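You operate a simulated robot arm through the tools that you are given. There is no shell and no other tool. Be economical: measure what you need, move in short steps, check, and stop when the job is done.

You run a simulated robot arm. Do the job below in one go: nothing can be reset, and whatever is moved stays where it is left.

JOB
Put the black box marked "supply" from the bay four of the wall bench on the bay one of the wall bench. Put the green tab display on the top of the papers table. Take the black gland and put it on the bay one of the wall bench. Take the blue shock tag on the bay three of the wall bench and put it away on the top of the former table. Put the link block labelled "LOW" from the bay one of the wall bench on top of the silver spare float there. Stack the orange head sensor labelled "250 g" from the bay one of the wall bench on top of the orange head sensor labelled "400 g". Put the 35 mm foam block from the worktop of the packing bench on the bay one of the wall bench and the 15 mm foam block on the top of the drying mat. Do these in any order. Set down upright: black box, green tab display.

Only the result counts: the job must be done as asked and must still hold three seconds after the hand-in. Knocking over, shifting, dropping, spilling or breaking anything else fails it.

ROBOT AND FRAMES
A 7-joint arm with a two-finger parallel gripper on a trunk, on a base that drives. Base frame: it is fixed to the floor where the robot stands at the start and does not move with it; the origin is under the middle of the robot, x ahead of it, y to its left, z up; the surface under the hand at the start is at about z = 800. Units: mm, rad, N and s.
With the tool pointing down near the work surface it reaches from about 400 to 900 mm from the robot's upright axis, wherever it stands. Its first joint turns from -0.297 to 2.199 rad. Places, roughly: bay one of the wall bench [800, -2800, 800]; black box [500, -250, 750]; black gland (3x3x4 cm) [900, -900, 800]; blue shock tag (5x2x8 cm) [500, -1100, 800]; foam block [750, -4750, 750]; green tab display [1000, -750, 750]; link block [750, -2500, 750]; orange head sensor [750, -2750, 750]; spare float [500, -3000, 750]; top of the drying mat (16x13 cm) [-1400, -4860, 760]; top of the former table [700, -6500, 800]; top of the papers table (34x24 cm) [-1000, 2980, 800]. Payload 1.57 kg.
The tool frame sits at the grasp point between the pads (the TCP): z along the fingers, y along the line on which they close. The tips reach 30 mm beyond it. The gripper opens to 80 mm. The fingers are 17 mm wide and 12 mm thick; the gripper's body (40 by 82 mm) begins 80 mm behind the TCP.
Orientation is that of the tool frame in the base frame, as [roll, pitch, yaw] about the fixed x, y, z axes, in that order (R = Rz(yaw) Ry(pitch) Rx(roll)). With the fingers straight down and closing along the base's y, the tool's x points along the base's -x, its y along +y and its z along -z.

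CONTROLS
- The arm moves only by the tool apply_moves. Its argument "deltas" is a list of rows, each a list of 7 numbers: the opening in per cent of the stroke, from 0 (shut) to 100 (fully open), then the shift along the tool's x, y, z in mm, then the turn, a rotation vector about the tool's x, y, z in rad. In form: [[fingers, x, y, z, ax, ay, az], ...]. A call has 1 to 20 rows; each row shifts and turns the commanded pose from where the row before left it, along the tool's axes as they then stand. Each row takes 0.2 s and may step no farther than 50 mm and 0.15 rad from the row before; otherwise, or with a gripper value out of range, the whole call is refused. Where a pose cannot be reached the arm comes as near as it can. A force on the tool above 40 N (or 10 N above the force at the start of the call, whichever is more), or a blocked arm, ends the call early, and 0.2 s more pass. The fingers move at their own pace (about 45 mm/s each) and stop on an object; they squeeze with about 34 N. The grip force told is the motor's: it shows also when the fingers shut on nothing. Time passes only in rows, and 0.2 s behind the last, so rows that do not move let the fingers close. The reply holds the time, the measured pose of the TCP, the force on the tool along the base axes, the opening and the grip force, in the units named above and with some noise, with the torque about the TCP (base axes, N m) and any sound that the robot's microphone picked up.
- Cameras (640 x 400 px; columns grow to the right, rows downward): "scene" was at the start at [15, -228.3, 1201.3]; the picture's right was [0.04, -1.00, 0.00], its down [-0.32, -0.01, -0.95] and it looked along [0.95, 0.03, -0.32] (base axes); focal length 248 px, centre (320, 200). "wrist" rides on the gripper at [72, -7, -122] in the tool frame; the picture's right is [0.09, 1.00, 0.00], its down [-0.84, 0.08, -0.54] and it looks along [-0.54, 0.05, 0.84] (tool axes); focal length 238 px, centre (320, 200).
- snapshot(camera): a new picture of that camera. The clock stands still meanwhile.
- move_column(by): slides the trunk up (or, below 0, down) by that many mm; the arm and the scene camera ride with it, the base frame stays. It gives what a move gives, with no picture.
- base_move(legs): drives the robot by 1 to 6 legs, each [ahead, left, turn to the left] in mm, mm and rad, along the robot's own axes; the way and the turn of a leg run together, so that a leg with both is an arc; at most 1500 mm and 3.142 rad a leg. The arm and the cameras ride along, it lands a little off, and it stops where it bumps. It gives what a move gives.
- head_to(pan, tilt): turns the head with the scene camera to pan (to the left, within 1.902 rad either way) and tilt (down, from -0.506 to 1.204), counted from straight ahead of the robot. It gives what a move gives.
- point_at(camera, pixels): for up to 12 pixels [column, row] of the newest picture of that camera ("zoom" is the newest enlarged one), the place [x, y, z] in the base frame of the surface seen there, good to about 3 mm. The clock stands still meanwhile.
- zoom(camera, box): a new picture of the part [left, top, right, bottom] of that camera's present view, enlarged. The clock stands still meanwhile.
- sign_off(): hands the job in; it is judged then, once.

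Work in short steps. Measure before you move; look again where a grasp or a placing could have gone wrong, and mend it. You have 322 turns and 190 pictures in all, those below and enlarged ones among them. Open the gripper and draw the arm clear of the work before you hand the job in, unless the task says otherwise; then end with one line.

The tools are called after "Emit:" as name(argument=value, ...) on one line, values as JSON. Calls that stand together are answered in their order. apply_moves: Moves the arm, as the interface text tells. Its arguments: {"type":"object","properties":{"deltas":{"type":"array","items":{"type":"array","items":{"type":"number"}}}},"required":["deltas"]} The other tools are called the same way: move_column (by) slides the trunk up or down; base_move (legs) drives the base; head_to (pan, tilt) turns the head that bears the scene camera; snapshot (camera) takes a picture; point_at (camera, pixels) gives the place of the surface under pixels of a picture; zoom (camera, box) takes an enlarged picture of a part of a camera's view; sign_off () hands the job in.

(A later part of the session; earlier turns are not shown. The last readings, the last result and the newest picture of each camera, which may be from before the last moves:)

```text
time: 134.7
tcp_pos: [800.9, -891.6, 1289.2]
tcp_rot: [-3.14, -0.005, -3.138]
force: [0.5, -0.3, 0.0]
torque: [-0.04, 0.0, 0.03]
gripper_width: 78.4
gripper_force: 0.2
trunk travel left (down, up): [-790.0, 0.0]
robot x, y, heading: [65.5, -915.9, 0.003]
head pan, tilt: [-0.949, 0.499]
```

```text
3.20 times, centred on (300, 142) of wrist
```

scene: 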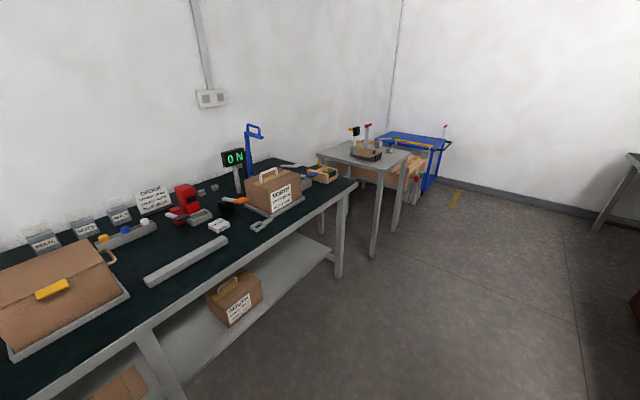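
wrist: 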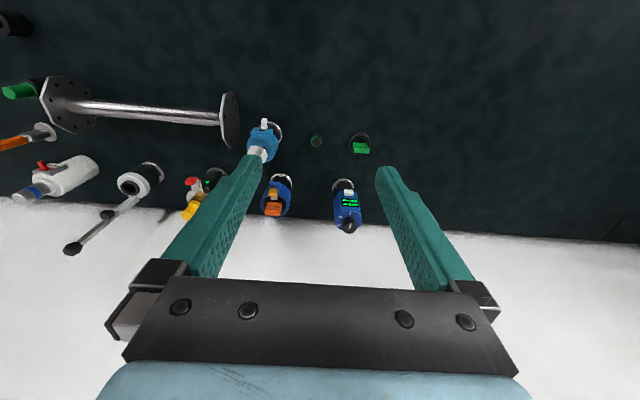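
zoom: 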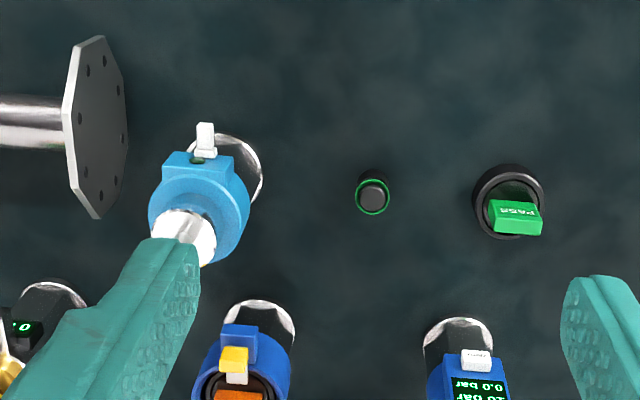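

Emit:
point_at(camera="zoom", pixels=[[373, 193], [357, 193], [389, 193], [373, 177], [373, 172], [515, 215], [480, 200], [542, 200], [515, 168], [205, 155], [260, 180], [205, 230]])

```text
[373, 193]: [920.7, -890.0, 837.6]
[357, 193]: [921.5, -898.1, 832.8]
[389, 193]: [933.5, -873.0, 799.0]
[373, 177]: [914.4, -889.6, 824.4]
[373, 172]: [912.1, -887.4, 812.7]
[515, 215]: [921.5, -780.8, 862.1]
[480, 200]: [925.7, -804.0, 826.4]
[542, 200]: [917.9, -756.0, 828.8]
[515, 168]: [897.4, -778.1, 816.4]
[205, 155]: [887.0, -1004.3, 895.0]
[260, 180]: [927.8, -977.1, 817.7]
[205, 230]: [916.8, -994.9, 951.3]
```

Gland: centre (922,-889), top 838, ~26 mm wide. I narrow the opening to 60 %, lower the trunk and move in steps to it.

Emit:
move_column(by=-240)

Emit:
apply_moves(deltas=[[60, -30, 2, 30, 0, 0, 0], [60, -30, 0, 35, 0, 0, 0], [60, -30, 0, 30, 0, 0, 0], [60, -31, 0, 10, 0, 0, 0], [60, 0, 0, 0, 0, 0, 0]])

Emit:
snapshot(camera="wrist")

```text
time: 137.2
tcp_pos: [801.5, -890.5, 1048.8]
tcp_rot: [-3.138, -0.004, -3.136]
force: [0.2, -0.3, -0.6]
torque: [0.0, 0.02, -0.04]
gripper_width: 78.4
gripper_force: 0.0
trunk travel left (down, up): [-550.0, 240.0]
robot x, y, heading: [64.8, -914.9, 0.006]
head pan, tilt: [-0.949, 0.499]
```

```text
time: 138.4
tcp_pos: [920.8, -889.6, 945.9]
tcp_rot: [-3.14, -0.004, -3.135]
force: [-1.4, -0.6, 0.3]
torque: [0.04, -0.02, -0.05]
gripper_width: 48.1
gripper_force: 0.0
trunk travel left (down, up): [-550.0, 240.0]
robot x, y, heading: [65.8, -918.0, 0.004]
head pan, tilt: [-0.949, 0.499]
```

```text
122 pictures are left
```

wrist: 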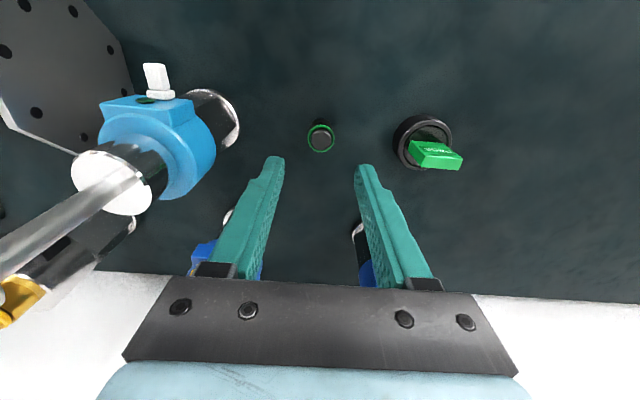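

Aligned and clear. I descend 110 mm to z≈836 and close.

Emit:
apply_moves(deltas=[[60, -1, 0, 40, 0, 0, 0], [60, 0, 0, 40, 0, 0, 0], [60, 0, 0, 29, 0, 0, 0], [60, 0, 0, 0, 0, 0, 0], [20, 0, 0, 0, 0, 0, 0], [5, 0, 0, 0, 0, 0, 0], [5, 0, 0, 0, 0, 0, 0], [5, 0, 0, 0, 0, 0, 0]])

Emit:
snapshot(camera="wrist")

```text
time: 140.2
tcp_pos: [922.7, -889.6, 837.3]
tcp_rot: [-3.14, -0.004, -3.136]
force: [-0.1, 0.9, 0.2]
torque: [0.01, 0.04, -0.03]
gripper_width: 24.2
gripper_force: 33.8
trunk travel left (down, up): [-550.0, 240.0]
robot x, y, heading: [65.2, -916.4, 0.003]
head pan, tilt: [-0.949, 0.499]
```

```text
121 pictures are left
```

wrist: 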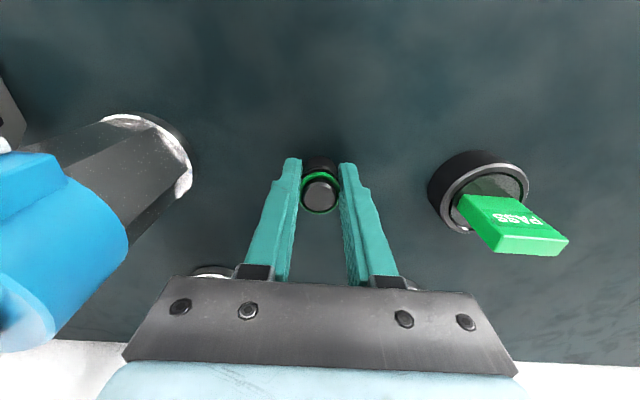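

Gripped (24 mm). I lift straight up, then draw in and raise the trunk.

Emit:
apply_moves(deltas=[[5, 0, 0, -20, 0, 0, 0], [5, 0, 0, -40, 0, 0, 0], [5, 0, 0, -40, 0, 0, 0], [5, 10, 0, -40, 0, 0, 0], [5, 40, 0, -20, 0, 0, 0], [5, 40, 0, -20, 0, 0, 0], [5, 45, 0, 0, 0, 0, 0], [5, 45, 0, 0, 0, 0, 0], [5, 45, 0, 0, 0, 0, 0], [5, 45, 0, 0, 0, 0, 0], [5, 45, 0, 0, 0, 0, 0], [5, 0, 0, 0, 0, 0, 0]])

Emit:
move_column(by=240)

Emit:
snapshot(camera="wrist")

```text
time: 142.8
tcp_pos: [609.1, -889.7, 1016.1]
tcp_rot: [-3.14, -0.003, -3.138]
force: [0.8, -0.2, -1.3]
torque: [0.02, 0.01, 0.02]
gripper_width: 23.6
gripper_force: 34.1
trunk travel left (down, up): [-550.0, 240.0]
robot x, y, heading: [67.8, -920.2, 0.003]
head pan, tilt: [-0.949, 0.499]
```

```text
time: 145.3
tcp_pos: [608.0, -887.7, 1255.9]
tcp_rot: [3.141, -0.004, -3.136]
force: [-0.5, -0.4, 0.2]
torque: [0.01, 0.01, 0.02]
gripper_width: 23.5
gripper_force: 34.1
trunk travel left (down, up): [-790.0, 0.0]
robot x, y, heading: [64.7, -919.2, 0.003]
head pan, tilt: [-0.949, 0.499]
```

```text
120 pictures are left
```

wrist: 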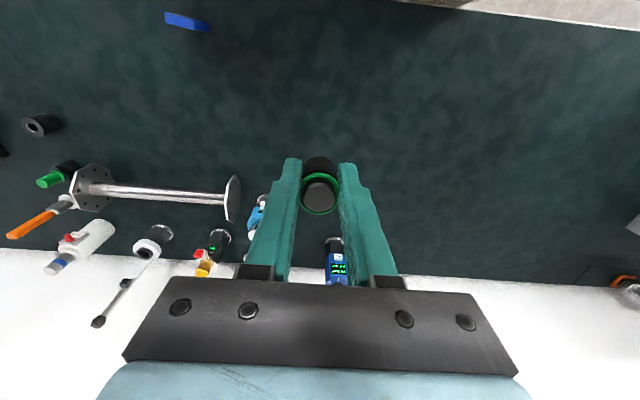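

I back off 60 mm and drive right 1800 mm to bay one with the gland.

Emit:
base_move(legs=[[-60, 0, 0], [0, -900, 0], [0, -900, 0]])

Emit:
apply_moves(deltas=[[5, -45, 0, 0, 0, 0, 0], [5, -45, 0, 0, 0, 0, 0], [5, -45, 0, 0, 0, 0, 0], [5, 0, 0, 0, 0, 0, 0]])

Emit:
snapshot(camera="wrist")

```text
time: 154.9
tcp_pos: [547.0, -2692.0, 1256.0]
tcp_rot: [-3.139, -0.004, 3.131]
force: [-0.1, 1.3, -0.5]
torque: [0.01, -0.05, 0.01]
gripper_width: 23.5
gripper_force: 33.9
trunk travel left (down, up): [-790.0, 0.0]
robot x, y, heading: [6.4, -2712.1, -0.015]
head pan, tilt: [-0.949, 0.499]
```

```text
time: 155.9
tcp_pos: [682.1, -2696.1, 1257.6]
tcp_rot: [-3.139, -0.004, 3.132]
force: [0.3, -0.1, -0.1]
torque: [0.02, -0.03, 0.02]
gripper_width: 23.6
gripper_force: 33.9
trunk travel left (down, up): [-790.0, 0.0]
robot x, y, heading: [5.7, -2713.9, -0.007]
head pan, tilt: [-0.949, 0.499]
```

```text
119 pictures are left
```

wrist: 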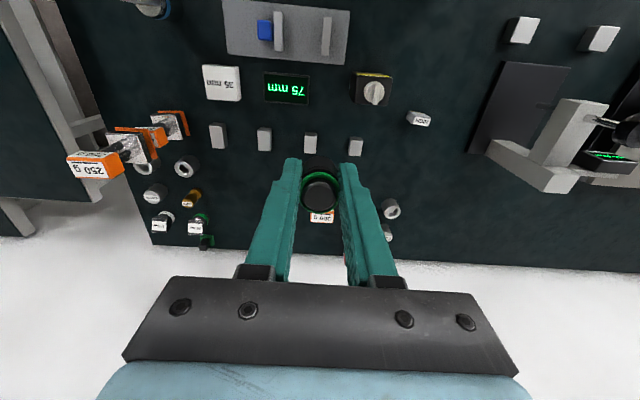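

I measure the free gap between display (308,88) and box (356,88).

Emit:
point_at(camera="wrist", pixels=[[310, 90], [354, 95], [332, 90], [310, 135], [266, 76], [308, 103], [241, 90]])

Emit:
move_column(by=-240)

```text
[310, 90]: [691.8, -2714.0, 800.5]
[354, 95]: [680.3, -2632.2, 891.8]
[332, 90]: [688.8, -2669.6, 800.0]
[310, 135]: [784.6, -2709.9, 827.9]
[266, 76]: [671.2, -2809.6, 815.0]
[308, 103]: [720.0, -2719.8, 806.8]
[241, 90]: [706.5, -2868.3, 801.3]
```

```text
time: 158.4
tcp_pos: [681.6, -2695.0, 1017.4]
tcp_rot: [-3.14, -0.004, 3.133]
force: [-0.4, -0.5, -0.1]
torque: [-0.04, -0.03, 0.02]
gripper_width: 23.4
gripper_force: 34.4
trunk travel left (down, up): [-550.0, 240.0]
robot x, y, heading: [5.4, -2714.2, -0.009]
head pan, tilt: [-0.949, 0.499]
```

I choose (740,-2680), clear of all neighbours, and descend.

Emit:
apply_moves(deltas=[[5, -30, 8, 0, 0, 0, 0], [5, -28, 7, 0, 0, 0, 0], [5, 0, 0, 45, 0, 0, 0], [5, 0, 0, 45, 0, 0, 0], [5, 0, 0, 45, 0, 0, 0], [5, 0, 0, 25, 0, 0, 0], [5, 0, 0, 0, 0, 0, 0]])

Emit:
snapshot(camera="wrist")

```text
time: 160.0
tcp_pos: [739.6, -2681.0, 856.4]
tcp_rot: [-3.14, -0.004, 3.133]
force: [0.9, 0.5, 0.3]
torque: [0.02, 0.01, -0.01]
gripper_width: 23.6
gripper_force: 34.0
trunk travel left (down, up): [-550.0, 240.0]
robot x, y, heading: [5.5, -2718.5, -0.01]
head pan, tilt: [-0.949, 0.499]
```

```text
118 pictures are left
```

wrist: 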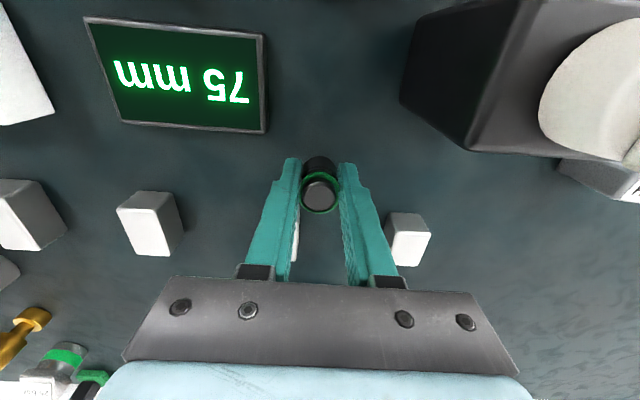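

Room is clear. I lower the last 18 mm, open a little and rise.

Emit:
apply_moves(deltas=[[5, 0, 0, 14, 0, 0, 0], [5, 0, 0, 4, 0, 0, 0], [5, 0, 0, 0.5, 0, 0, 0], [40, 0, 0, 0, 0, 0, 0], [50, 0, 0, 0, 0, 0, 0], [50, 0, 0, 0, 0, 0, 0], [50, 0, 0, -30, 0, 0, 0], [50, 0, 0, -45, 0, 0, 0], [50, 0, 0, -45, 0, 0, 0], [50, 0, 0, -45, 0, 0, 0], [50, 0, 0, 0, 0, 0, 0]])

Emit:
snapshot(camera="wrist")

```text
time: 162.4
tcp_pos: [740.3, -2684.5, 1001.2]
tcp_rot: [3.141, -0.003, 3.132]
force: [0.8, 0.0, 0.7]
torque: [-0.04, -0.02, -0.02]
gripper_width: 39.6
gripper_force: 0.0
trunk travel left (down, up): [-550.0, 240.0]
robot x, y, heading: [10.1, -2712.2, -0.018]
head pan, tilt: [-0.949, 0.499]
```

```text
117 pictures are left
```

wrist: 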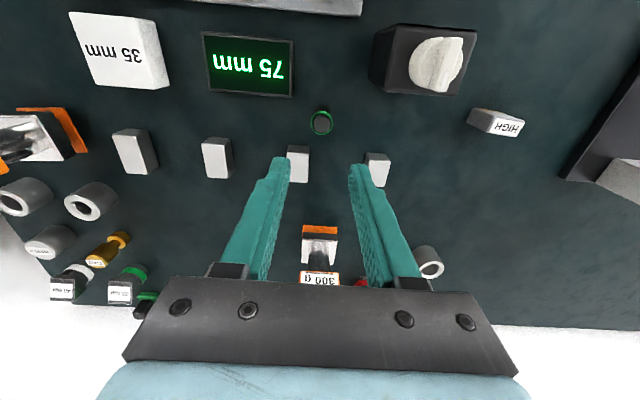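

Gland stands. Next the 15 mm foam at (893,-4745). I raise, draw in and drive right ~2060 mm with a setback.

Emit:
move_column(by=240)

Emit:
apply_moves(deltas=[[100, 45, 0, -20, 0, 0, 0], [100, 45, 0, -20, 0, 0, 0], [100, 45, 0, 0, 0, 0, 0], [100, 45, 0, 0, 0, 0, 0], [100, 0, 0, 0, 0, 0, 0]])

Emit:
base_move(legs=[[-30, 0, 0.01], [0, -1030, 0], [0, -1030, 0]])

```text
time: 164.9
tcp_pos: [739.5, -2683.7, 1241.9]
tcp_rot: [-3.14, -0.003, 3.134]
force: [0.0, 0.4, 0.1]
torque: [-0.03, 0.03, -0.02]
gripper_width: 40.0
gripper_force: 0.1
trunk travel left (down, up): [-790.0, 0.0]
robot x, y, heading: [4.5, -2712.3, -0.012]
head pan, tilt: [-0.949, 0.499]
```

```text
time: 166.1
tcp_pos: [561.8, -2683.8, 1280.0]
tcp_rot: [-3.139, -0.002, 3.133]
force: [-0.4, -0.3, -0.5]
torque: [0.01, 0.03, 0.0]
gripper_width: 80.2
gripper_force: 0.1
trunk travel left (down, up): [-790.0, 0.0]
robot x, y, heading: [2.8, -2716.0, -0.011]
head pan, tilt: [-0.949, 0.499]
```

```text
time: 176.9
tcp_pos: [503.2, -4775.5, 1279.2]
tcp_rot: [-3.139, -0.003, 3.117]
force: [-0.7, -0.2, -0.6]
torque: [0.02, 0.0, 0.04]
gripper_width: 80.2
gripper_force: 0.0
trunk travel left (down, up): [-790.0, 0.0]
robot x, y, heading: [-51.4, -4798.7, -0.031]
head pan, tilt: [-0.949, 0.499]
```

I square the heading, go ahead 112 mm and extend, then look.

Emit:
base_move(legs=[[0, 0, 0.031], [112, 0, 0]])

Emit:
apply_moves(deltas=[[100, -45, 0, 0, 0, 0, 0], [100, -45, 0, 0, 0, 0, 0], [100, -45, 0, 0, 0, 0, 0], [100, -45, 0, 0, 0, 0, 0], [100, 0, 0, 0, 0, 0, 0]])

Emit:
snapshot(camera="wrist")

Emit:
zoom(camera="wrist", box=[240, 50, 400, 150])

```text
time: 178.4
tcp_pos: [613.1, -4757.0, 1281.1]
tcp_rot: [-3.14, -0.003, -3.135]
force: [0.2, -0.5, 0.4]
torque: [-0.01, -0.04, 0.03]
gripper_width: 80.1
gripper_force: 0.1
trunk travel left (down, up): [-790.0, 0.0]
robot x, y, heading: [55.4, -4797.1, 0.005]
head pan, tilt: [-0.949, 0.499]
```

```text
time: 179.7
tcp_pos: [793.5, -4755.8, 1277.5]
tcp_rot: [-3.141, -0.003, -3.136]
force: [-0.3, 0.2, -0.4]
torque: [-0.04, 0.02, 0.0]
gripper_width: 80.0
gripper_force: 0.1
trunk travel left (down, up): [-790.0, 0.0]
robot x, y, heading: [58.0, -4798.2, 0.007]
head pan, tilt: [-0.949, 0.499]
```

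```text
116 pictures are left
```

wrist: 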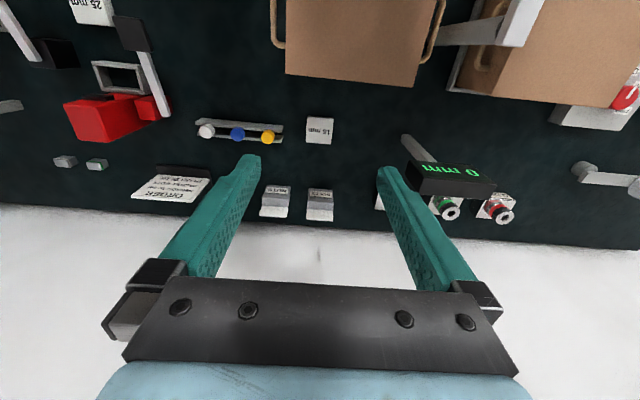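

```text
4.00 times, centred on (320, 100) of wrist
```

zoom: 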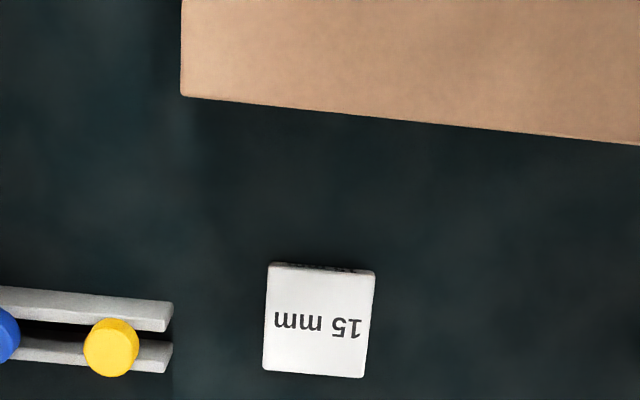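

Emit:
point_at(camera="zoom", pixels=[[270, 268], [372, 275], [266, 366], [362, 374], [316, 320], [168, 305], [168, 370], [110, 345], [190, 90], [630, 135]])

```text
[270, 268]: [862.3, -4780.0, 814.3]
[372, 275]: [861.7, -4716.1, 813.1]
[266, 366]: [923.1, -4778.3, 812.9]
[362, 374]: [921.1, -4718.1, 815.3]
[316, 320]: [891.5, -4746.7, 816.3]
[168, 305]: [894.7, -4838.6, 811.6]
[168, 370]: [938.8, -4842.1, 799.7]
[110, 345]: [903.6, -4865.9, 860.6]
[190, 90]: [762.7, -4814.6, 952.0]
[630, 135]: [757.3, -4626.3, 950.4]
```

The 15 mm block: centre (892,-4747.5), 60 mm square, yaw ≈0. I lower the trunk, then approach in steps.

Emit:
move_column(by=-240)

Emit:
apply_moves(deltas=[[100, -30, 4, 30, 0, 0, 0], [100, -30, 4, 30, 0, 0, 0], [100, -38, 0, 25, 0, 0, 0], [100, 0, 0, 0, 0, 0, 0]])

Emit:
snapshot(camera="wrist")

```text
time: 182.2
tcp_pos: [793.4, -4756.7, 1038.3]
tcp_rot: [-3.139, -0.004, -3.136]
force: [-0.1, -0.9, -0.9]
torque: [0.02, -0.03, -0.03]
gripper_width: 80.0
gripper_force: 0.1
trunk travel left (down, up): [-550.0, 240.0]
robot x, y, heading: [56.4, -4798.7, 0.007]
head pan, tilt: [-0.949, 0.499]
```

```text
time: 183.2
tcp_pos: [890.4, -4749.1, 954.7]
tcp_rot: [-3.139, -0.004, -3.133]
force: [0.6, 0.3, 0.6]
torque: [-0.01, -0.01, 0.02]
gripper_width: 80.2
gripper_force: 0.1
trunk travel left (down, up): [-550.0, 240.0]
robot x, y, heading: [56.1, -4800.6, 0.006]
head pan, tilt: [-0.949, 0.499]
```

```text
114 pictures are left
```

wrist: 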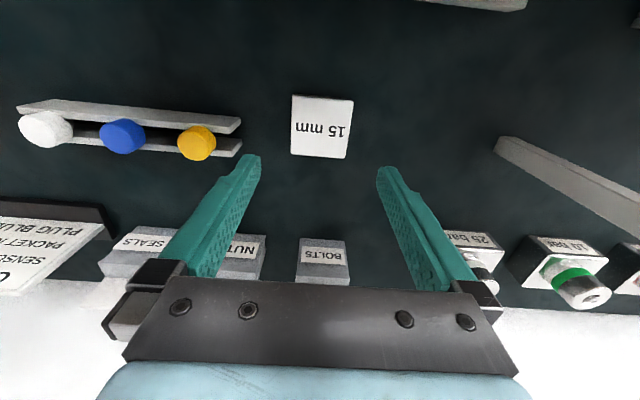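

Aligned. I descend to z≈834 and close.

Emit:
apply_moves(deltas=[[100, -2, 1.5, 40, 0, 0, 0], [100, 0, 0, 40, 0, 0, 0], [100, 0, 0, 30, 0, 0, 0], [100, 0, 0, 10, 0, 0, 0], [100, 0, 0, 0, 0, 0, 0]])

```text
time: 184.3
tcp_pos: [892.2, -4745.4, 834.2]
tcp_rot: [-3.141, -0.004, -3.134]
force: [0.7, -0.2, 0.1]
torque: [-0.01, 0.0, -0.02]
gripper_width: 79.9
gripper_force: 0.0
trunk travel left (down, up): [-550.0, 240.0]
robot x, y, heading: [58.9, -4798.9, 0.003]
head pan, tilt: [-0.949, 0.499]
```

Emit:
apply_moves(deltas=[[100, 0, -1.5, 1, 0, 0, 0], [70, 0, 0, 0, 0, 0, 0], [50, 0, 0, 0, 0, 0, 0], [50, 0, 0, 0, 0, 0, 0], [50, 0, 0, 0, 0, 0, 0], [50, 0, 0, -20, 0, 0, 0], [50, 0, 0, -30, 0, 0, 0], [50, 0, 0, -30, 0, 0, 0], [50, 0, 0, 0, 0, 0, 0]])

Emit:
snapshot(camera="wrist")

```text
time: 186.3
tcp_pos: [892.1, -4748.0, 914.1]
tcp_rot: [-3.14, -0.006, -3.135]
force: [0.8, 0.1, -0.1]
torque: [-0.01, -0.01, 0.02]
gripper_width: 63.3
gripper_force: 33.8
trunk travel left (down, up): [-550.0, 240.0]
robot x, y, heading: [51.6, -4796.8, 0.005]
head pan, tilt: [-0.949, 0.499]
```

```text
113 pictures are left
```

wrist: 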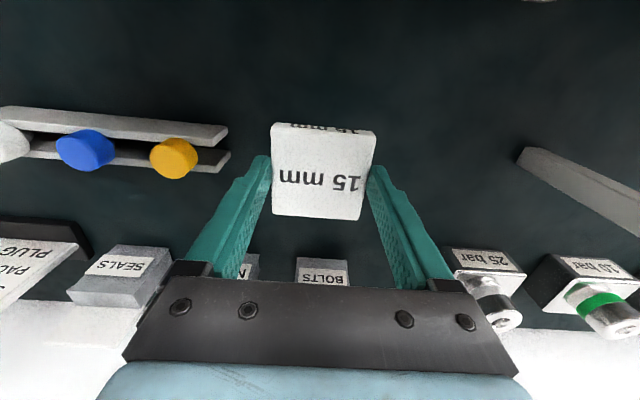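

The foam is held. I lift, draw in and raise the trunk, then back off to the aisle's middle.

Emit:
apply_moves(deltas=[[50, 0, 0, -40, 0, 0, 0], [50, 15, 0, -40, 0, 0, 0], [50, 30, 0, -30, 0, 0, 0], [50, 45, 0, 0, 0, 0, 0], [50, 45, 0, 0, 0, 0, 0], [50, 45, 0, 0, 0, 0, 0], [50, 45, 0, 0, 0, 0, 0], [50, 45, 0, 0, 0, 0, 0], [50, 45, 0, 0, 0, 0, 0], [50, 0, 0, 0, 0, 0, 0]])

Emit:
move_column(by=150)

Emit:
base_move(legs=[[-350, 0, 0]])

Emit:
head_to(pan=-1.9, tilt=0.5)

Emit:
snapshot(camera="scene")

```text
time: 188.6
tcp_pos: [577.0, -4751.9, 1023.6]
tcp_rot: [-3.14, -0.005, -3.134]
force: [-0.1, -0.2, 0.0]
torque: [0.0, 0.0, -0.01]
gripper_width: 63.4
gripper_force: 34.0
trunk travel left (down, up): [-550.0, 240.0]
robot x, y, heading: [54.4, -4798.8, 0.004]
head pan, tilt: [-0.949, 0.499]
```

```text
time: 190.3
tcp_pos: [577.1, -4751.2, 1173.5]
tcp_rot: [3.141, -0.004, -3.133]
force: [-0.2, -0.3, -0.2]
torque: [-0.01, 0.01, 0.0]
gripper_width: 63.3
gripper_force: 33.8
trunk travel left (down, up): [-700.0, 90.0]
robot x, y, heading: [58.7, -4796.8, 0.008]
head pan, tilt: [-0.949, 0.499]
```

```text
time: 192.6
tcp_pos: [224.7, -4754.1, 1174.0]
tcp_rot: [-3.139, -0.003, -3.136]
force: [-0.4, -0.2, -0.5]
torque: [-0.01, -0.03, -0.01]
gripper_width: 63.4
gripper_force: 33.6
trunk travel left (down, up): [-700.0, 90.0]
robot x, y, heading: [-291.9, -4796.6, 0.002]
head pan, tilt: [-0.949, 0.499]
```

```text
time: 193.8
tcp_pos: [224.7, -4753.8, 1173.7]
tcp_rot: [-3.142, -0.003, -3.135]
force: [-0.4, 0.1, -0.7]
torque: [-0.03, 0.03, 0.01]
gripper_width: 63.3
gripper_force: 33.7
trunk travel left (down, up): [-700.0, 90.0]
robot x, y, heading: [-293.8, -4798.3, 0.003]
head pan, tilt: [-1.901, 0.499]
```

```text
112 pictures are left
```

scene: 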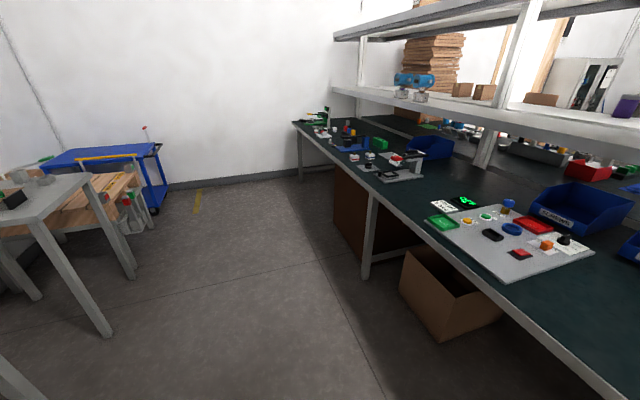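

The bench with shelf is on the right. I turn the robot by π to face it and look for the mat.

Emit:
base_move(legs=[[0, 0, 1.57], [0, 0, 1.568]])

Emit:
head_to(pan=-0.1, tilt=0.6)

Emit:
snapshot(camera="scene")

Emit:
snapshot(camera="wrist")

```text
time: 201.8
tcp_pos: [-816.8, -4838.0, 1172.5]
tcp_rot: [-3.138, -0.003, -0.007]
force: [0.4, -0.2, -0.6]
torque: [-0.02, -0.03, 0.0]
gripper_width: 63.4
gripper_force: 34.3
trunk travel left (down, up): [-700.0, 90.0]
robot x, y, heading: [-297.1, -4800.4, 3.137]
head pan, tilt: [-1.901, 0.499]
```

```text
time: 203.6
tcp_pos: [-816.5, -4836.2, 1174.0]
tcp_rot: [3.141, -0.003, -0.005]
force: [0.5, 0.0, -0.1]
torque: [0.03, 0.04, 0.01]
gripper_width: 63.3
gripper_force: 34.2
trunk travel left (down, up): [-700.0, 90.0]
robot x, y, heading: [-295.0, -4797.5, 3.127]
head pan, tilt: [-0.099, 0.6]
```

```text
111 pictures are left
```

scene: 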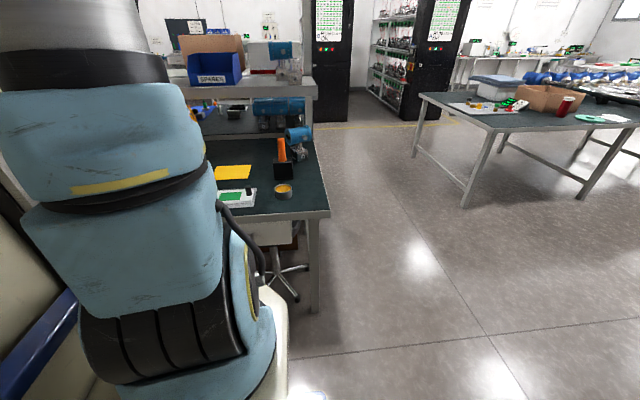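

```text
110 pictures are left
```

wrist: 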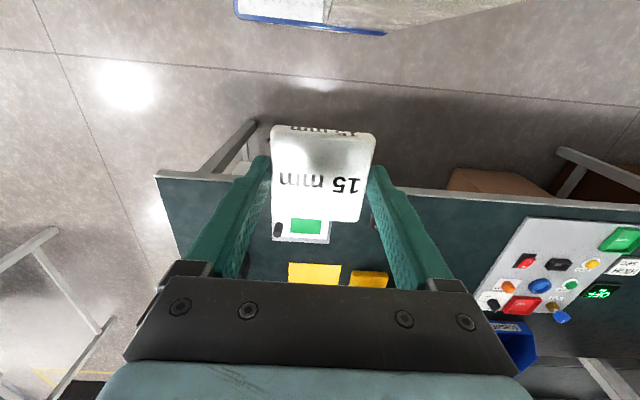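

A yellow sheet near (315,272) in the wrist view may be the drying mat. I zoom and measure.

Emit:
zoom(camera="scene", box=[190, 110, 350, 220])

Emit:
point_at(camera="scene", pixels=[[232, 172], [218, 178], [248, 178], [250, 168], [240, 196], [283, 190], [285, 165], [322, 210], [310, 90], [295, 135]])

Emit:
point_at(camera="wrist", pixels=[[290, 266], [340, 268], [315, 275], [352, 275], [384, 280], [300, 228], [328, 240], [276, 228], [200, 180]])

```text
3.64 times, centred on (270, 165) of scene
```

zoom: 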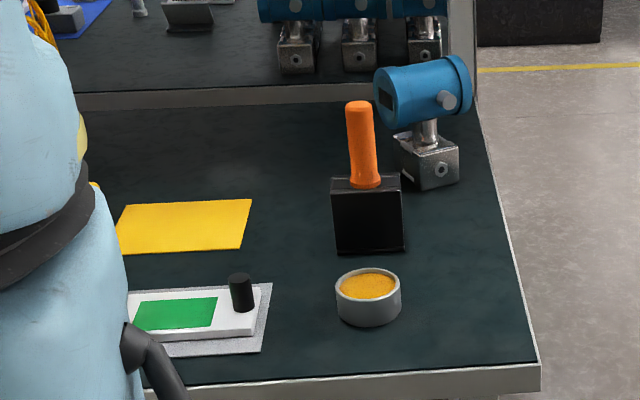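

```text
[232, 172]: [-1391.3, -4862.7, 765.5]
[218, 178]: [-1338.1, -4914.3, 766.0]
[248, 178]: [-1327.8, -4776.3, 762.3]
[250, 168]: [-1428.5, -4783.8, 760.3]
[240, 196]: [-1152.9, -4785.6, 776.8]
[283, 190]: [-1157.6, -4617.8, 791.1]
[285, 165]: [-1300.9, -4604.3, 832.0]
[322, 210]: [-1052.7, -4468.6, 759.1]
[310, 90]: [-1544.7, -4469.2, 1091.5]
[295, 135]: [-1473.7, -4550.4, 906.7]
```

```text
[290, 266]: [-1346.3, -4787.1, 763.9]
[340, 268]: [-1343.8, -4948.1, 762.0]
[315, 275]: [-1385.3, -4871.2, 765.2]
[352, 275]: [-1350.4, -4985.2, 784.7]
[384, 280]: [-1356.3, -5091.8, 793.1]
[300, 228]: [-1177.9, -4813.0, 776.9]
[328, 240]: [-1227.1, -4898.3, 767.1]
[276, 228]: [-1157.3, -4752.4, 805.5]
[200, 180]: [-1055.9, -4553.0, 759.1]
```

The yellow sheet is the mat: centre ≈(-1388,-4862), top ≈764. A fan stands beyond y≈-4970. I drive ahead 320 mm and look again.

Emit:
base_move(legs=[[320, 0, 0.008]])

Emit:
snapshot(camera="wrist")

Emit:
head_to(pan=0.0, tilt=0.3)

Emit:
snapshot(camera="scene")

```text
time: 205.8
tcp_pos: [-1142.4, -4841.7, 1173.7]
tcp_rot: [-3.139, -0.004, 0.004]
force: [-0.7, 0.5, -0.1]
torque: [0.02, -0.01, 0.0]
gripper_width: 63.5
gripper_force: 34.0
trunk travel left (down, up): [-700.0, 90.0]
robot x, y, heading: [-620.9, -4798.4, -3.137]
head pan, tilt: [-0.099, 0.6]
```

```text
108 pictures are left
```

wrist: 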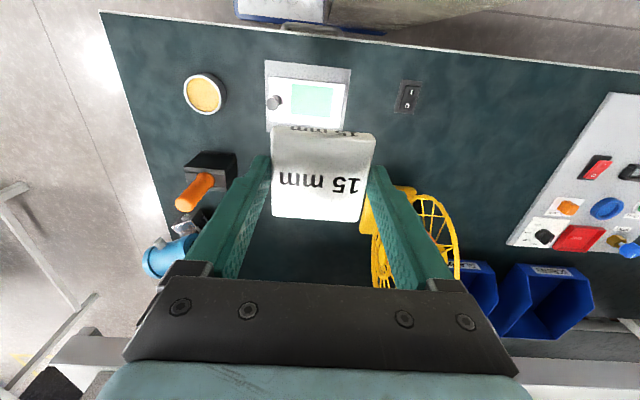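

```text
time: 206.6
tcp_pos: [-1141.7, -4841.3, 1172.5]
tcp_rot: [-3.14, -0.003, 0.004]
force: [-1.0, -0.2, -0.4]
torque: [0.01, -0.01, -0.01]
gripper_width: 63.6
gripper_force: 33.8
trunk travel left (down, up): [-700.0, 90.0]
robot x, y, heading: [-624.5, -4800.0, -3.139]
head pan, tilt: [0.0, 0.3]
```

```text
107 pictures are left
```

scene: 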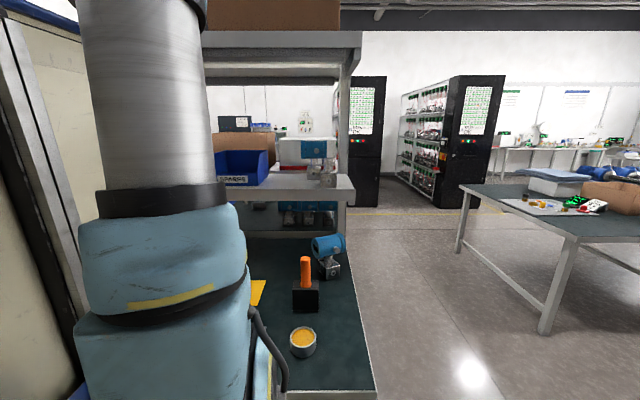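

I measure the shelf edges and the fan cage.

Emit:
point_at(camera="scene", pixels=[[340, 42], [300, 42], [335, 180], [290, 183], [258, 290], [250, 300]])

Emit:
point_at(camera="wrist", pixels=[[377, 235], [376, 260], [372, 205], [380, 285], [455, 240], [420, 198], [405, 190], [369, 228], [300, 260], [350, 270]])

Emit:
zoom(camera="wrist", box=[250, 170, 480, 300])

```text
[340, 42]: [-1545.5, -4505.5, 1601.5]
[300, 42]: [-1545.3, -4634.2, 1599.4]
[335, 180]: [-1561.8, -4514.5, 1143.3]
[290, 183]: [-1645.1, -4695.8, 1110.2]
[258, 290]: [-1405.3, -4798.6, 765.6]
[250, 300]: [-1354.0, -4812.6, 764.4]
```

```text
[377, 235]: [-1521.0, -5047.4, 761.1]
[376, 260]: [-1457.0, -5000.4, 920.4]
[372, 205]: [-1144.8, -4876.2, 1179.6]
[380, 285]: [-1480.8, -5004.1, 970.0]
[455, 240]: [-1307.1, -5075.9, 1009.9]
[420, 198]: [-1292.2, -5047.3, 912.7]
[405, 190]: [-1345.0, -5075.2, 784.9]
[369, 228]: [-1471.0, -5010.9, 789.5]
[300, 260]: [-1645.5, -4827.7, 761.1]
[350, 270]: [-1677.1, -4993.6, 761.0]
```

```text
2.78 times, centred on (365, 235) of wrist
```

zoom: 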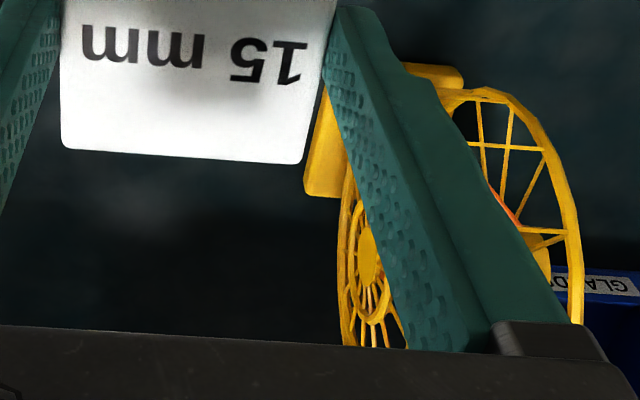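

Shelf edges are at x≈-1545, the fan starts at y≈-4990. I extend to (-1388,-4862), lower the trunk 150 and look.

Emit:
apply_moves(deltas=[[50, -45, 4, 0, 0, 0, 0], [50, -45, 4, 0, 0, 0, 0], [50, -45, 4, 0, 0, 0, 0], [50, -45, 4, 0, 0, 0, 0], [50, -45, 4, 0, 0, 0, 0], [50, -20, 0, 0, 0, 0, 0], [50, 0, 0, 0, 0, 0, 0]])

Emit:
move_column(by=-150)

Emit:
snapshot(camera="wrist")

```text
time: 208.2
tcp_pos: [-1385.6, -4862.9, 1172.6]
tcp_rot: [-3.139, -0.003, 0.006]
force: [0.7, 0.2, -0.9]
torque: [0.0, -0.04, 0.02]
gripper_width: 63.2
gripper_force: 34.2
trunk travel left (down, up): [-700.0, 90.0]
robot x, y, heading: [-622.1, -4799.2, -3.135]
head pan, tilt: [0.0, 0.3]
```

```text
time: 209.9
tcp_pos: [-1386.0, -4861.9, 1022.6]
tcp_rot: [-3.139, -0.003, 0.006]
force: [0.2, -0.8, -0.5]
torque: [0.0, -0.01, 0.0]
gripper_width: 63.3
gripper_force: 34.0
trunk travel left (down, up): [-550.0, 240.0]
robot x, y, heading: [-619.2, -4797.7, -3.141]
head pan, tilt: [0.0, 0.3]
```

```text
105 pictures are left
```

wrist: 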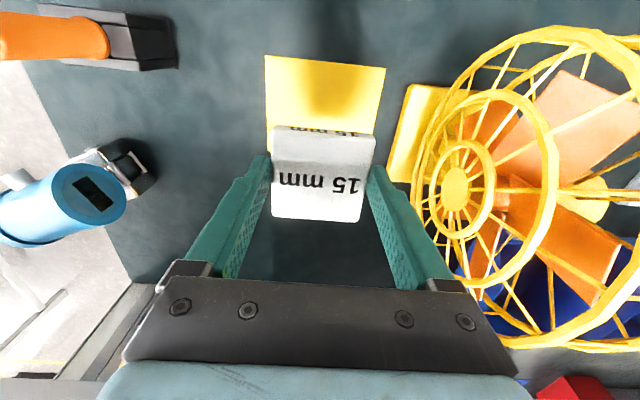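

I measure the mat's visible corners.

Emit:
point_at(camera="wrist", pixels=[[268, 60], [382, 71], [268, 150], [378, 128], [410, 180], [425, 190], [440, 270]])

```text
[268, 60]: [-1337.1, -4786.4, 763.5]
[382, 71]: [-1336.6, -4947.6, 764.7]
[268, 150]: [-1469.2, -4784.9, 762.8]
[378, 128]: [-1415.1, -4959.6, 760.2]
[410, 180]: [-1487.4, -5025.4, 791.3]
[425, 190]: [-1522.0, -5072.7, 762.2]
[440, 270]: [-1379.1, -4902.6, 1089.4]
```

Mat centre is (-1400,-4867). I shift and descend to just above it.

Emit:
apply_moves(deltas=[[50, -13, 3, 0, 0, 0, 0], [50, 0, 0, 45, 0, 0, 0], [50, 0, 0, 45, 0, 0, 0], [50, 0, 0, 45, 0, 0, 0], [50, 0, 0, 45, 0, 0, 0], [50, 0, 0, 28, 0, 0, 0], [50, 0, 0, 0, 0, 0, 0]])

Emit:
snapshot(camera="wrist")

```text
time: 211.5
tcp_pos: [-1396.3, -4865.3, 815.2]
tcp_rot: [-3.14, -0.003, 0.006]
force: [-0.6, -0.4, -0.1]
torque: [0.02, 0.01, 0.04]
gripper_width: 63.3
gripper_force: 34.0
trunk travel left (down, up): [-550.0, 240.0]
robot x, y, heading: [-621.2, -4798.6, -3.134]
head pan, tilt: [0.0, 0.3]
```

```text
104 pictures are left
```

wrist: 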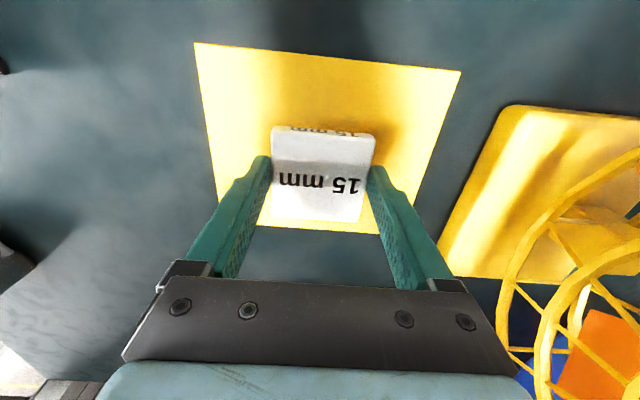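

I lower gently to contact.

Emit:
apply_moves(deltas=[[50, 0, 0, 12, 0, 0, 0], [50, 0, 0, 3, 0, 0, 0], [50, 0, 0, 2, 0, 0, 0], [50, 0, 0, 0, 0, 0, 0]])

Emit:
apply_moves(deltas=[[50, 0, 0, 1, 0, 0, 0], [50, 0, 0, 0, 0, 0, 0]])

Emit:
snapshot(camera="wrist")

```text
time: 212.5
tcp_pos: [-1398.1, -4865.2, 796.5]
tcp_rot: [-3.141, -0.003, 0.004]
force: [0.3, 0.4, -0.4]
torque: [-0.01, -0.03, -0.01]
gripper_width: 63.2
gripper_force: 33.8
trunk travel left (down, up): [-550.0, 240.0]
robot x, y, heading: [-617.4, -4799.5, -3.138]
head pan, tilt: [0.0, 0.3]
```

```text
time: 213.1
tcp_pos: [-1398.6, -4865.2, 796.4]
tcp_rot: [-3.14, -0.004, 0.004]
force: [0.2, -0.1, 0.0]
torque: [0.04, -0.04, -0.02]
gripper_width: 63.2
gripper_force: 33.2
trunk travel left (down, up): [-550.0, 240.0]
robot x, y, heading: [-619.2, -4800.5, -3.137]
head pan, tilt: [0.0, 0.3]
```

```text
103 pictures are left
```

wrist: 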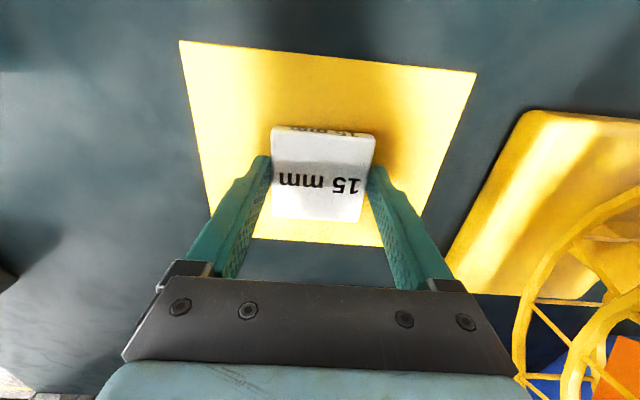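

Centred on the mat. 1 mm more, release and rise.

Emit:
apply_moves(deltas=[[50, 0, 0, 1, 0, 0, 0], [80, 0, 0, 0, 0, 0, 0], [95, 0, 0, 0, 0, 0, 0], [95, 0, 0, 0, 0, 0, 0], [95, 0, 0, -30, 0, 0, 0], [95, 0, 0, -45, 0, 0, 0], [95, 0, 0, -45, 0, 0, 0], [95, 0, 0, -45, 0, 0, 0], [95, 0, 0, -45, 0, 0, 0], [95, 0, 0, 0, 0, 0, 0]])

Emit:
snapshot(camera="wrist")

```text
time: 215.3
tcp_pos: [-1395.2, -4862.6, 1006.8]
tcp_rot: [-3.14, -0.006, 0.006]
force: [-0.3, 0.1, 0.5]
torque: [0.03, 0.01, -0.02]
gripper_width: 76.0
gripper_force: 0.0
trunk travel left (down, up): [-550.0, 240.0]
robot x, y, heading: [-618.9, -4796.1, -3.138]
head pan, tilt: [0.0, 0.3]
```

```text
102 pictures are left
```

wrist: 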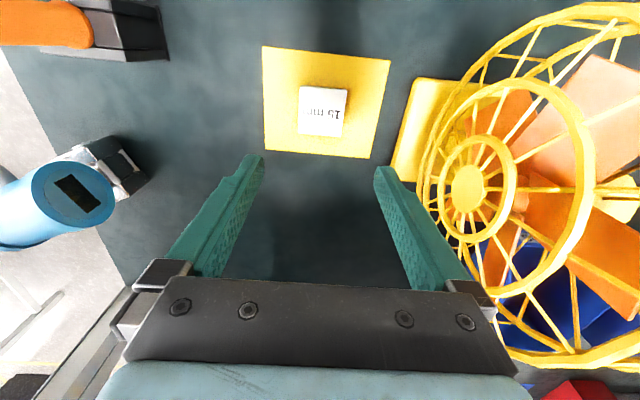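

The foam lies on the mat. Now the shock tag: I raise, draw in, back off, turn round and drive along the aisle to y≈-1150.

Emit:
move_column(by=150)

Emit:
apply_moves(deltas=[[95, 45, 0, 0, 0, 0, 0], [95, 45, 0, 0, 0, 0, 0], [95, 45, 0, 0, 0, 0, 0], [95, 45, 0, 0, 0, 0, 0], [95, 45, 0, 0, 0, 0, 0], [95, 20, 0, 0, 0, 0, 0], [95, 0, 0, 0, 0, 0, 0]])

Emit:
base_move(legs=[[-320, 0, 0], [0, 0, -1.572], [0, 0, -1.572]])

```text
time: 217.1
tcp_pos: [-1396.8, -4862.3, 1155.3]
tcp_rot: [-3.14, -0.002, 0.005]
force: [0.1, 0.0, -0.1]
torque: [-0.02, -0.01, -0.01]
gripper_width: 75.9
gripper_force: 0.0
trunk travel left (down, up): [-700.0, 90.0]
robot x, y, heading: [-617.8, -4797.6, -3.135]
head pan, tilt: [0.0, 0.3]
```

```text
time: 218.7
tcp_pos: [-1151.6, -4861.5, 1156.6]
tcp_rot: [3.141, -0.003, 0.004]
force: [0.1, -0.6, -0.2]
torque: [-0.02, -0.02, 0.01]
gripper_width: 76.2
gripper_force: 0.1
trunk travel left (down, up): [-700.0, 90.0]
robot x, y, heading: [-620.2, -4793.6, -3.136]
head pan, tilt: [0.0, 0.3]
```

```text
time: 228.5
tcp_pos: [233.2, -4732.3, 1156.2]
tcp_rot: [-3.14, -0.004, -3.138]
force: [0.3, -0.7, 0.7]
torque: [0.05, -0.02, 0.0]
gripper_width: 76.1
gripper_force: 0.0
trunk travel left (down, up): [-700.0, 90.0]
robot x, y, heading: [-300.5, -4793.4, 0.001]
head pan, tilt: [0.0, 0.3]
```

Emit:
base_move(legs=[[200, 0, 0], [0, 1200, 0], [0, 1200, 0], [0, 1200, 0]])

Emit:
snapshot(camera="wrist")

```text
time: 247.2
tcp_pos: [406.0, -1125.5, 1156.1]
tcp_rot: [-3.14, -0.004, -3.136]
force: [0.1, 0.2, -0.1]
torque: [-0.03, 0.01, 0.02]
gripper_width: 76.1
gripper_force: 0.1
trunk travel left (down, up): [-700.0, 90.0]
robot x, y, heading: [-126.2, -1191.3, 0.008]
head pan, tilt: [0.0, 0.3]
```

```text
101 pictures are left
```

wrist: 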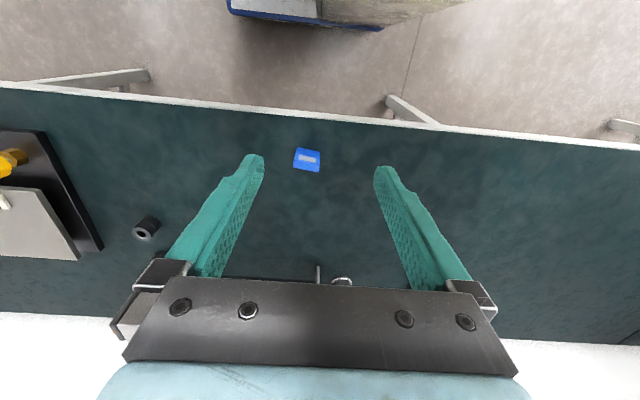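

The blue tag is at (306,159). I go ahead 100 mm, lower the trunk by 100 and zoom.

Emit:
base_move(legs=[[100, 0, -0.006]])

Emit:
move_column(by=-100)

Emit:
snapshot(camera="wrist")

Emit:
zoom(camera="wrist", box=[240, 70, 400, 170])

```text
time: 248.3
tcp_pos: [508.7, -1128.3, 1155.8]
tcp_rot: [-3.139, -0.004, 3.14]
force: [0.1, -0.2, 0.3]
torque: [0.02, -0.03, -0.03]
gripper_width: 76.2
gripper_force: 0.1
trunk travel left (down, up): [-700.0, 90.0]
robot x, y, heading: [-22.2, -1187.1, -0.003]
head pan, tilt: [0.0, 0.3]
```

```text
time: 249.7
tcp_pos: [507.8, -1130.2, 1056.1]
tcp_rot: [-3.139, -0.003, -3.14]
force: [-0.7, -0.1, -1.2]
torque: [0.0, 0.02, 0.01]
gripper_width: 76.0
gripper_force: 0.1
trunk travel left (down, up): [-600.0, 190.0]
robot x, y, heading: [-22.1, -1190.5, -0.005]
head pan, tilt: [0.0, 0.3]
```

```text
100 pictures are left
```

wrist: 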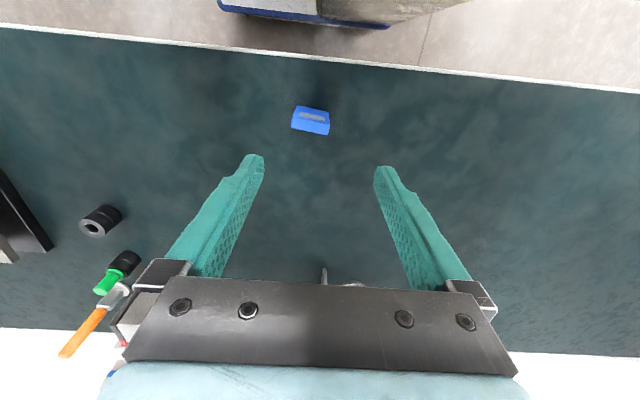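

```text
4.00 times, centred on (320, 120) of wrist
```

zoom: 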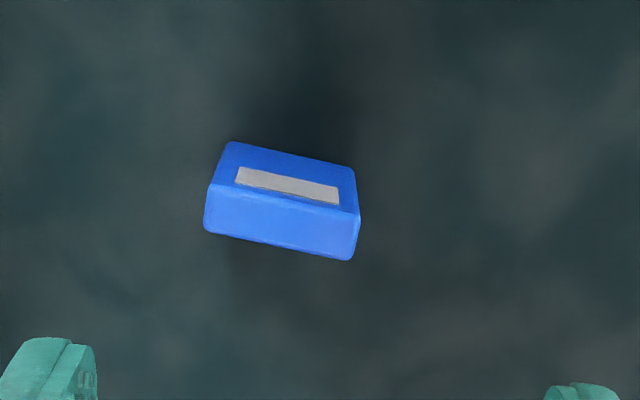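

Emit:
point_at(camera="zoom", pixels=[[215, 192], [354, 215], [209, 225], [347, 252], [283, 218], [290, 185], [235, 148], [350, 172]])

```text
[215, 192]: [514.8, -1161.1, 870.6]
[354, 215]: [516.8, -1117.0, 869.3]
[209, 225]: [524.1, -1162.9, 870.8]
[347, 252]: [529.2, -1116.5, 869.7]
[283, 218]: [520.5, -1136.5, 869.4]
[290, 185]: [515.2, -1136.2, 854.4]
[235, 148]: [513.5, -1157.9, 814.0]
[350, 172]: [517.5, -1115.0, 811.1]
```

The tag stands at (521,-1139), 48 wide (y), ~14 thick, top 870, yaw≈-0.08. I align, descend to z≈846 and close.

Emit:
apply_moves(deltas=[[100, -13, -9, 0, 0, 0, 0.08], [100, 0, 0, 45, 0, 0, 0], [100, 0, 0, 45, 0, 0, 0], [100, 0, 0, 20, 0, 0, 0], [100, 0, 0, 0, 0, 0, 0]])

Emit:
snapshot(camera="wrist")

```text
time: 250.9
tcp_pos: [520.7, -1137.3, 945.3]
tcp_rot: [-3.139, -0.004, 3.061]
force: [-0.1, -0.4, -0.4]
torque: [-0.01, -0.02, -0.01]
gripper_width: 80.2
gripper_force: 0.1
trunk travel left (down, up): [-600.0, 190.0]
robot x, y, heading: [-24.6, -1191.3, -0.003]
head pan, tilt: [0.0, 0.3]
```

```text
98 pictures are left
```

wrist: 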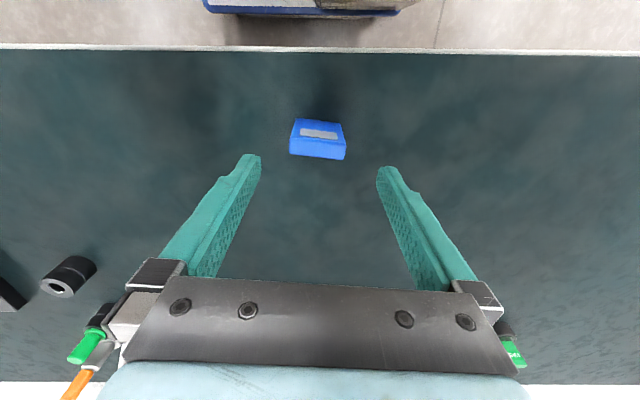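

Nearly aligned; a further 0.03 turn, then down 99 mm and close.

Emit:
apply_moves(deltas=[[100, 0, -1, 30, 0, 0, 0.03], [100, 0, 0, 40, 0, 0, 0], [100, 0, 0, 29, 0, 0, 0], [100, 0, 0, 0, 0, 0, 0], [70, 0, 0, 0, 0, 0, 0], [40, 0, 0, 0, 0, 0, 0], [30, 0, 0, 0, 0, 0, 0], [30, 0, 0, 0, 0, 0, 0]])

Emit:
snapshot(camera="wrist")

```text
time: 252.7
tcp_pos: [521.4, -1139.6, 846.9]
tcp_rot: [-3.14, -0.005, 3.031]
force: [0.4, -0.1, 0.2]
torque: [0.02, -0.01, -0.01]
gripper_width: 49.1
gripper_force: 29.2
trunk travel left (down, up): [-600.0, 190.0]
robot x, y, heading: [-20.9, -1189.8, 0.001]
head pan, tilt: [0.0, 0.3]
```

```text
97 pictures are left
```

wrist: 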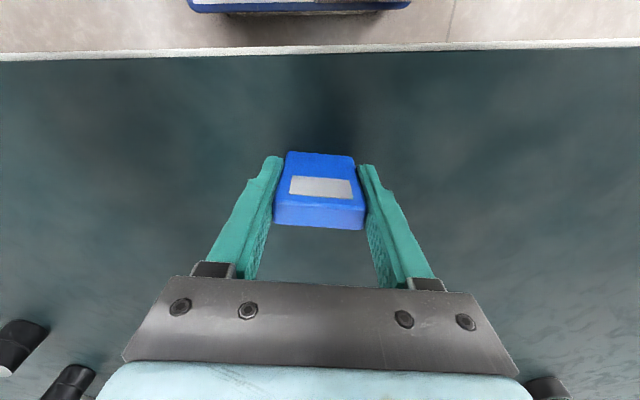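

Gripped (49 mm). I lift, raise the trunk and drive right toward the former table.

Emit:
apply_moves(deltas=[[25, 0, 0, -20, 0, 0, 0], [25, 0, 0, -40, 0, 0, -0.11], [25, 0, 0, -45, 0, 0, 0], [25, 0, 0, -45, 0, 0, 0], [25, 0, 0, -45, 0, 0, 0], [25, 0, 0, 0, 0, 0, 0]])

Emit:
move_column(by=150)

Emit:
base_move(legs=[[-130, 0, 0], [0, -1300, 0], [0, -1300, 0]])

```text
time: 254.1
tcp_pos: [519.9, -1138.0, 1044.8]
tcp_rot: [-3.141, -0.002, 3.142]
force: [0.9, -0.4, 0.0]
torque: [-0.01, 0.0, -0.04]
gripper_width: 48.8
gripper_force: 33.7
trunk travel left (down, up): [-600.0, 190.0]
robot x, y, heading: [-22.0, -1190.6, 0.001]
head pan, tilt: [0.0, 0.3]
```

```text
time: 255.8
tcp_pos: [520.8, -1136.4, 1192.5]
tcp_rot: [-3.14, -0.004, -3.14]
force: [-0.1, -0.3, -0.6]
torque: [0.05, -0.03, -0.01]
gripper_width: 48.8
gripper_force: 33.8
trunk travel left (down, up): [-750.0, 40.0]
robot x, y, heading: [-23.5, -1191.8, -0.005]
head pan, tilt: [0.0, 0.3]
```

```text
time: 269.2
tcp_pos: [414.2, -3695.3, 1193.0]
tcp_rot: [-3.14, -0.004, -3.109]
force: [0.0, 0.8, 0.3]
torque: [-0.05, 0.02, -0.02]
gripper_width: 48.7
gripper_force: 34.5
trunk travel left (down, up): [-750.0, 40.0]
robot x, y, heading: [-127.6, -3762.0, 0.032]
head pan, tilt: [0.0, 0.3]
```

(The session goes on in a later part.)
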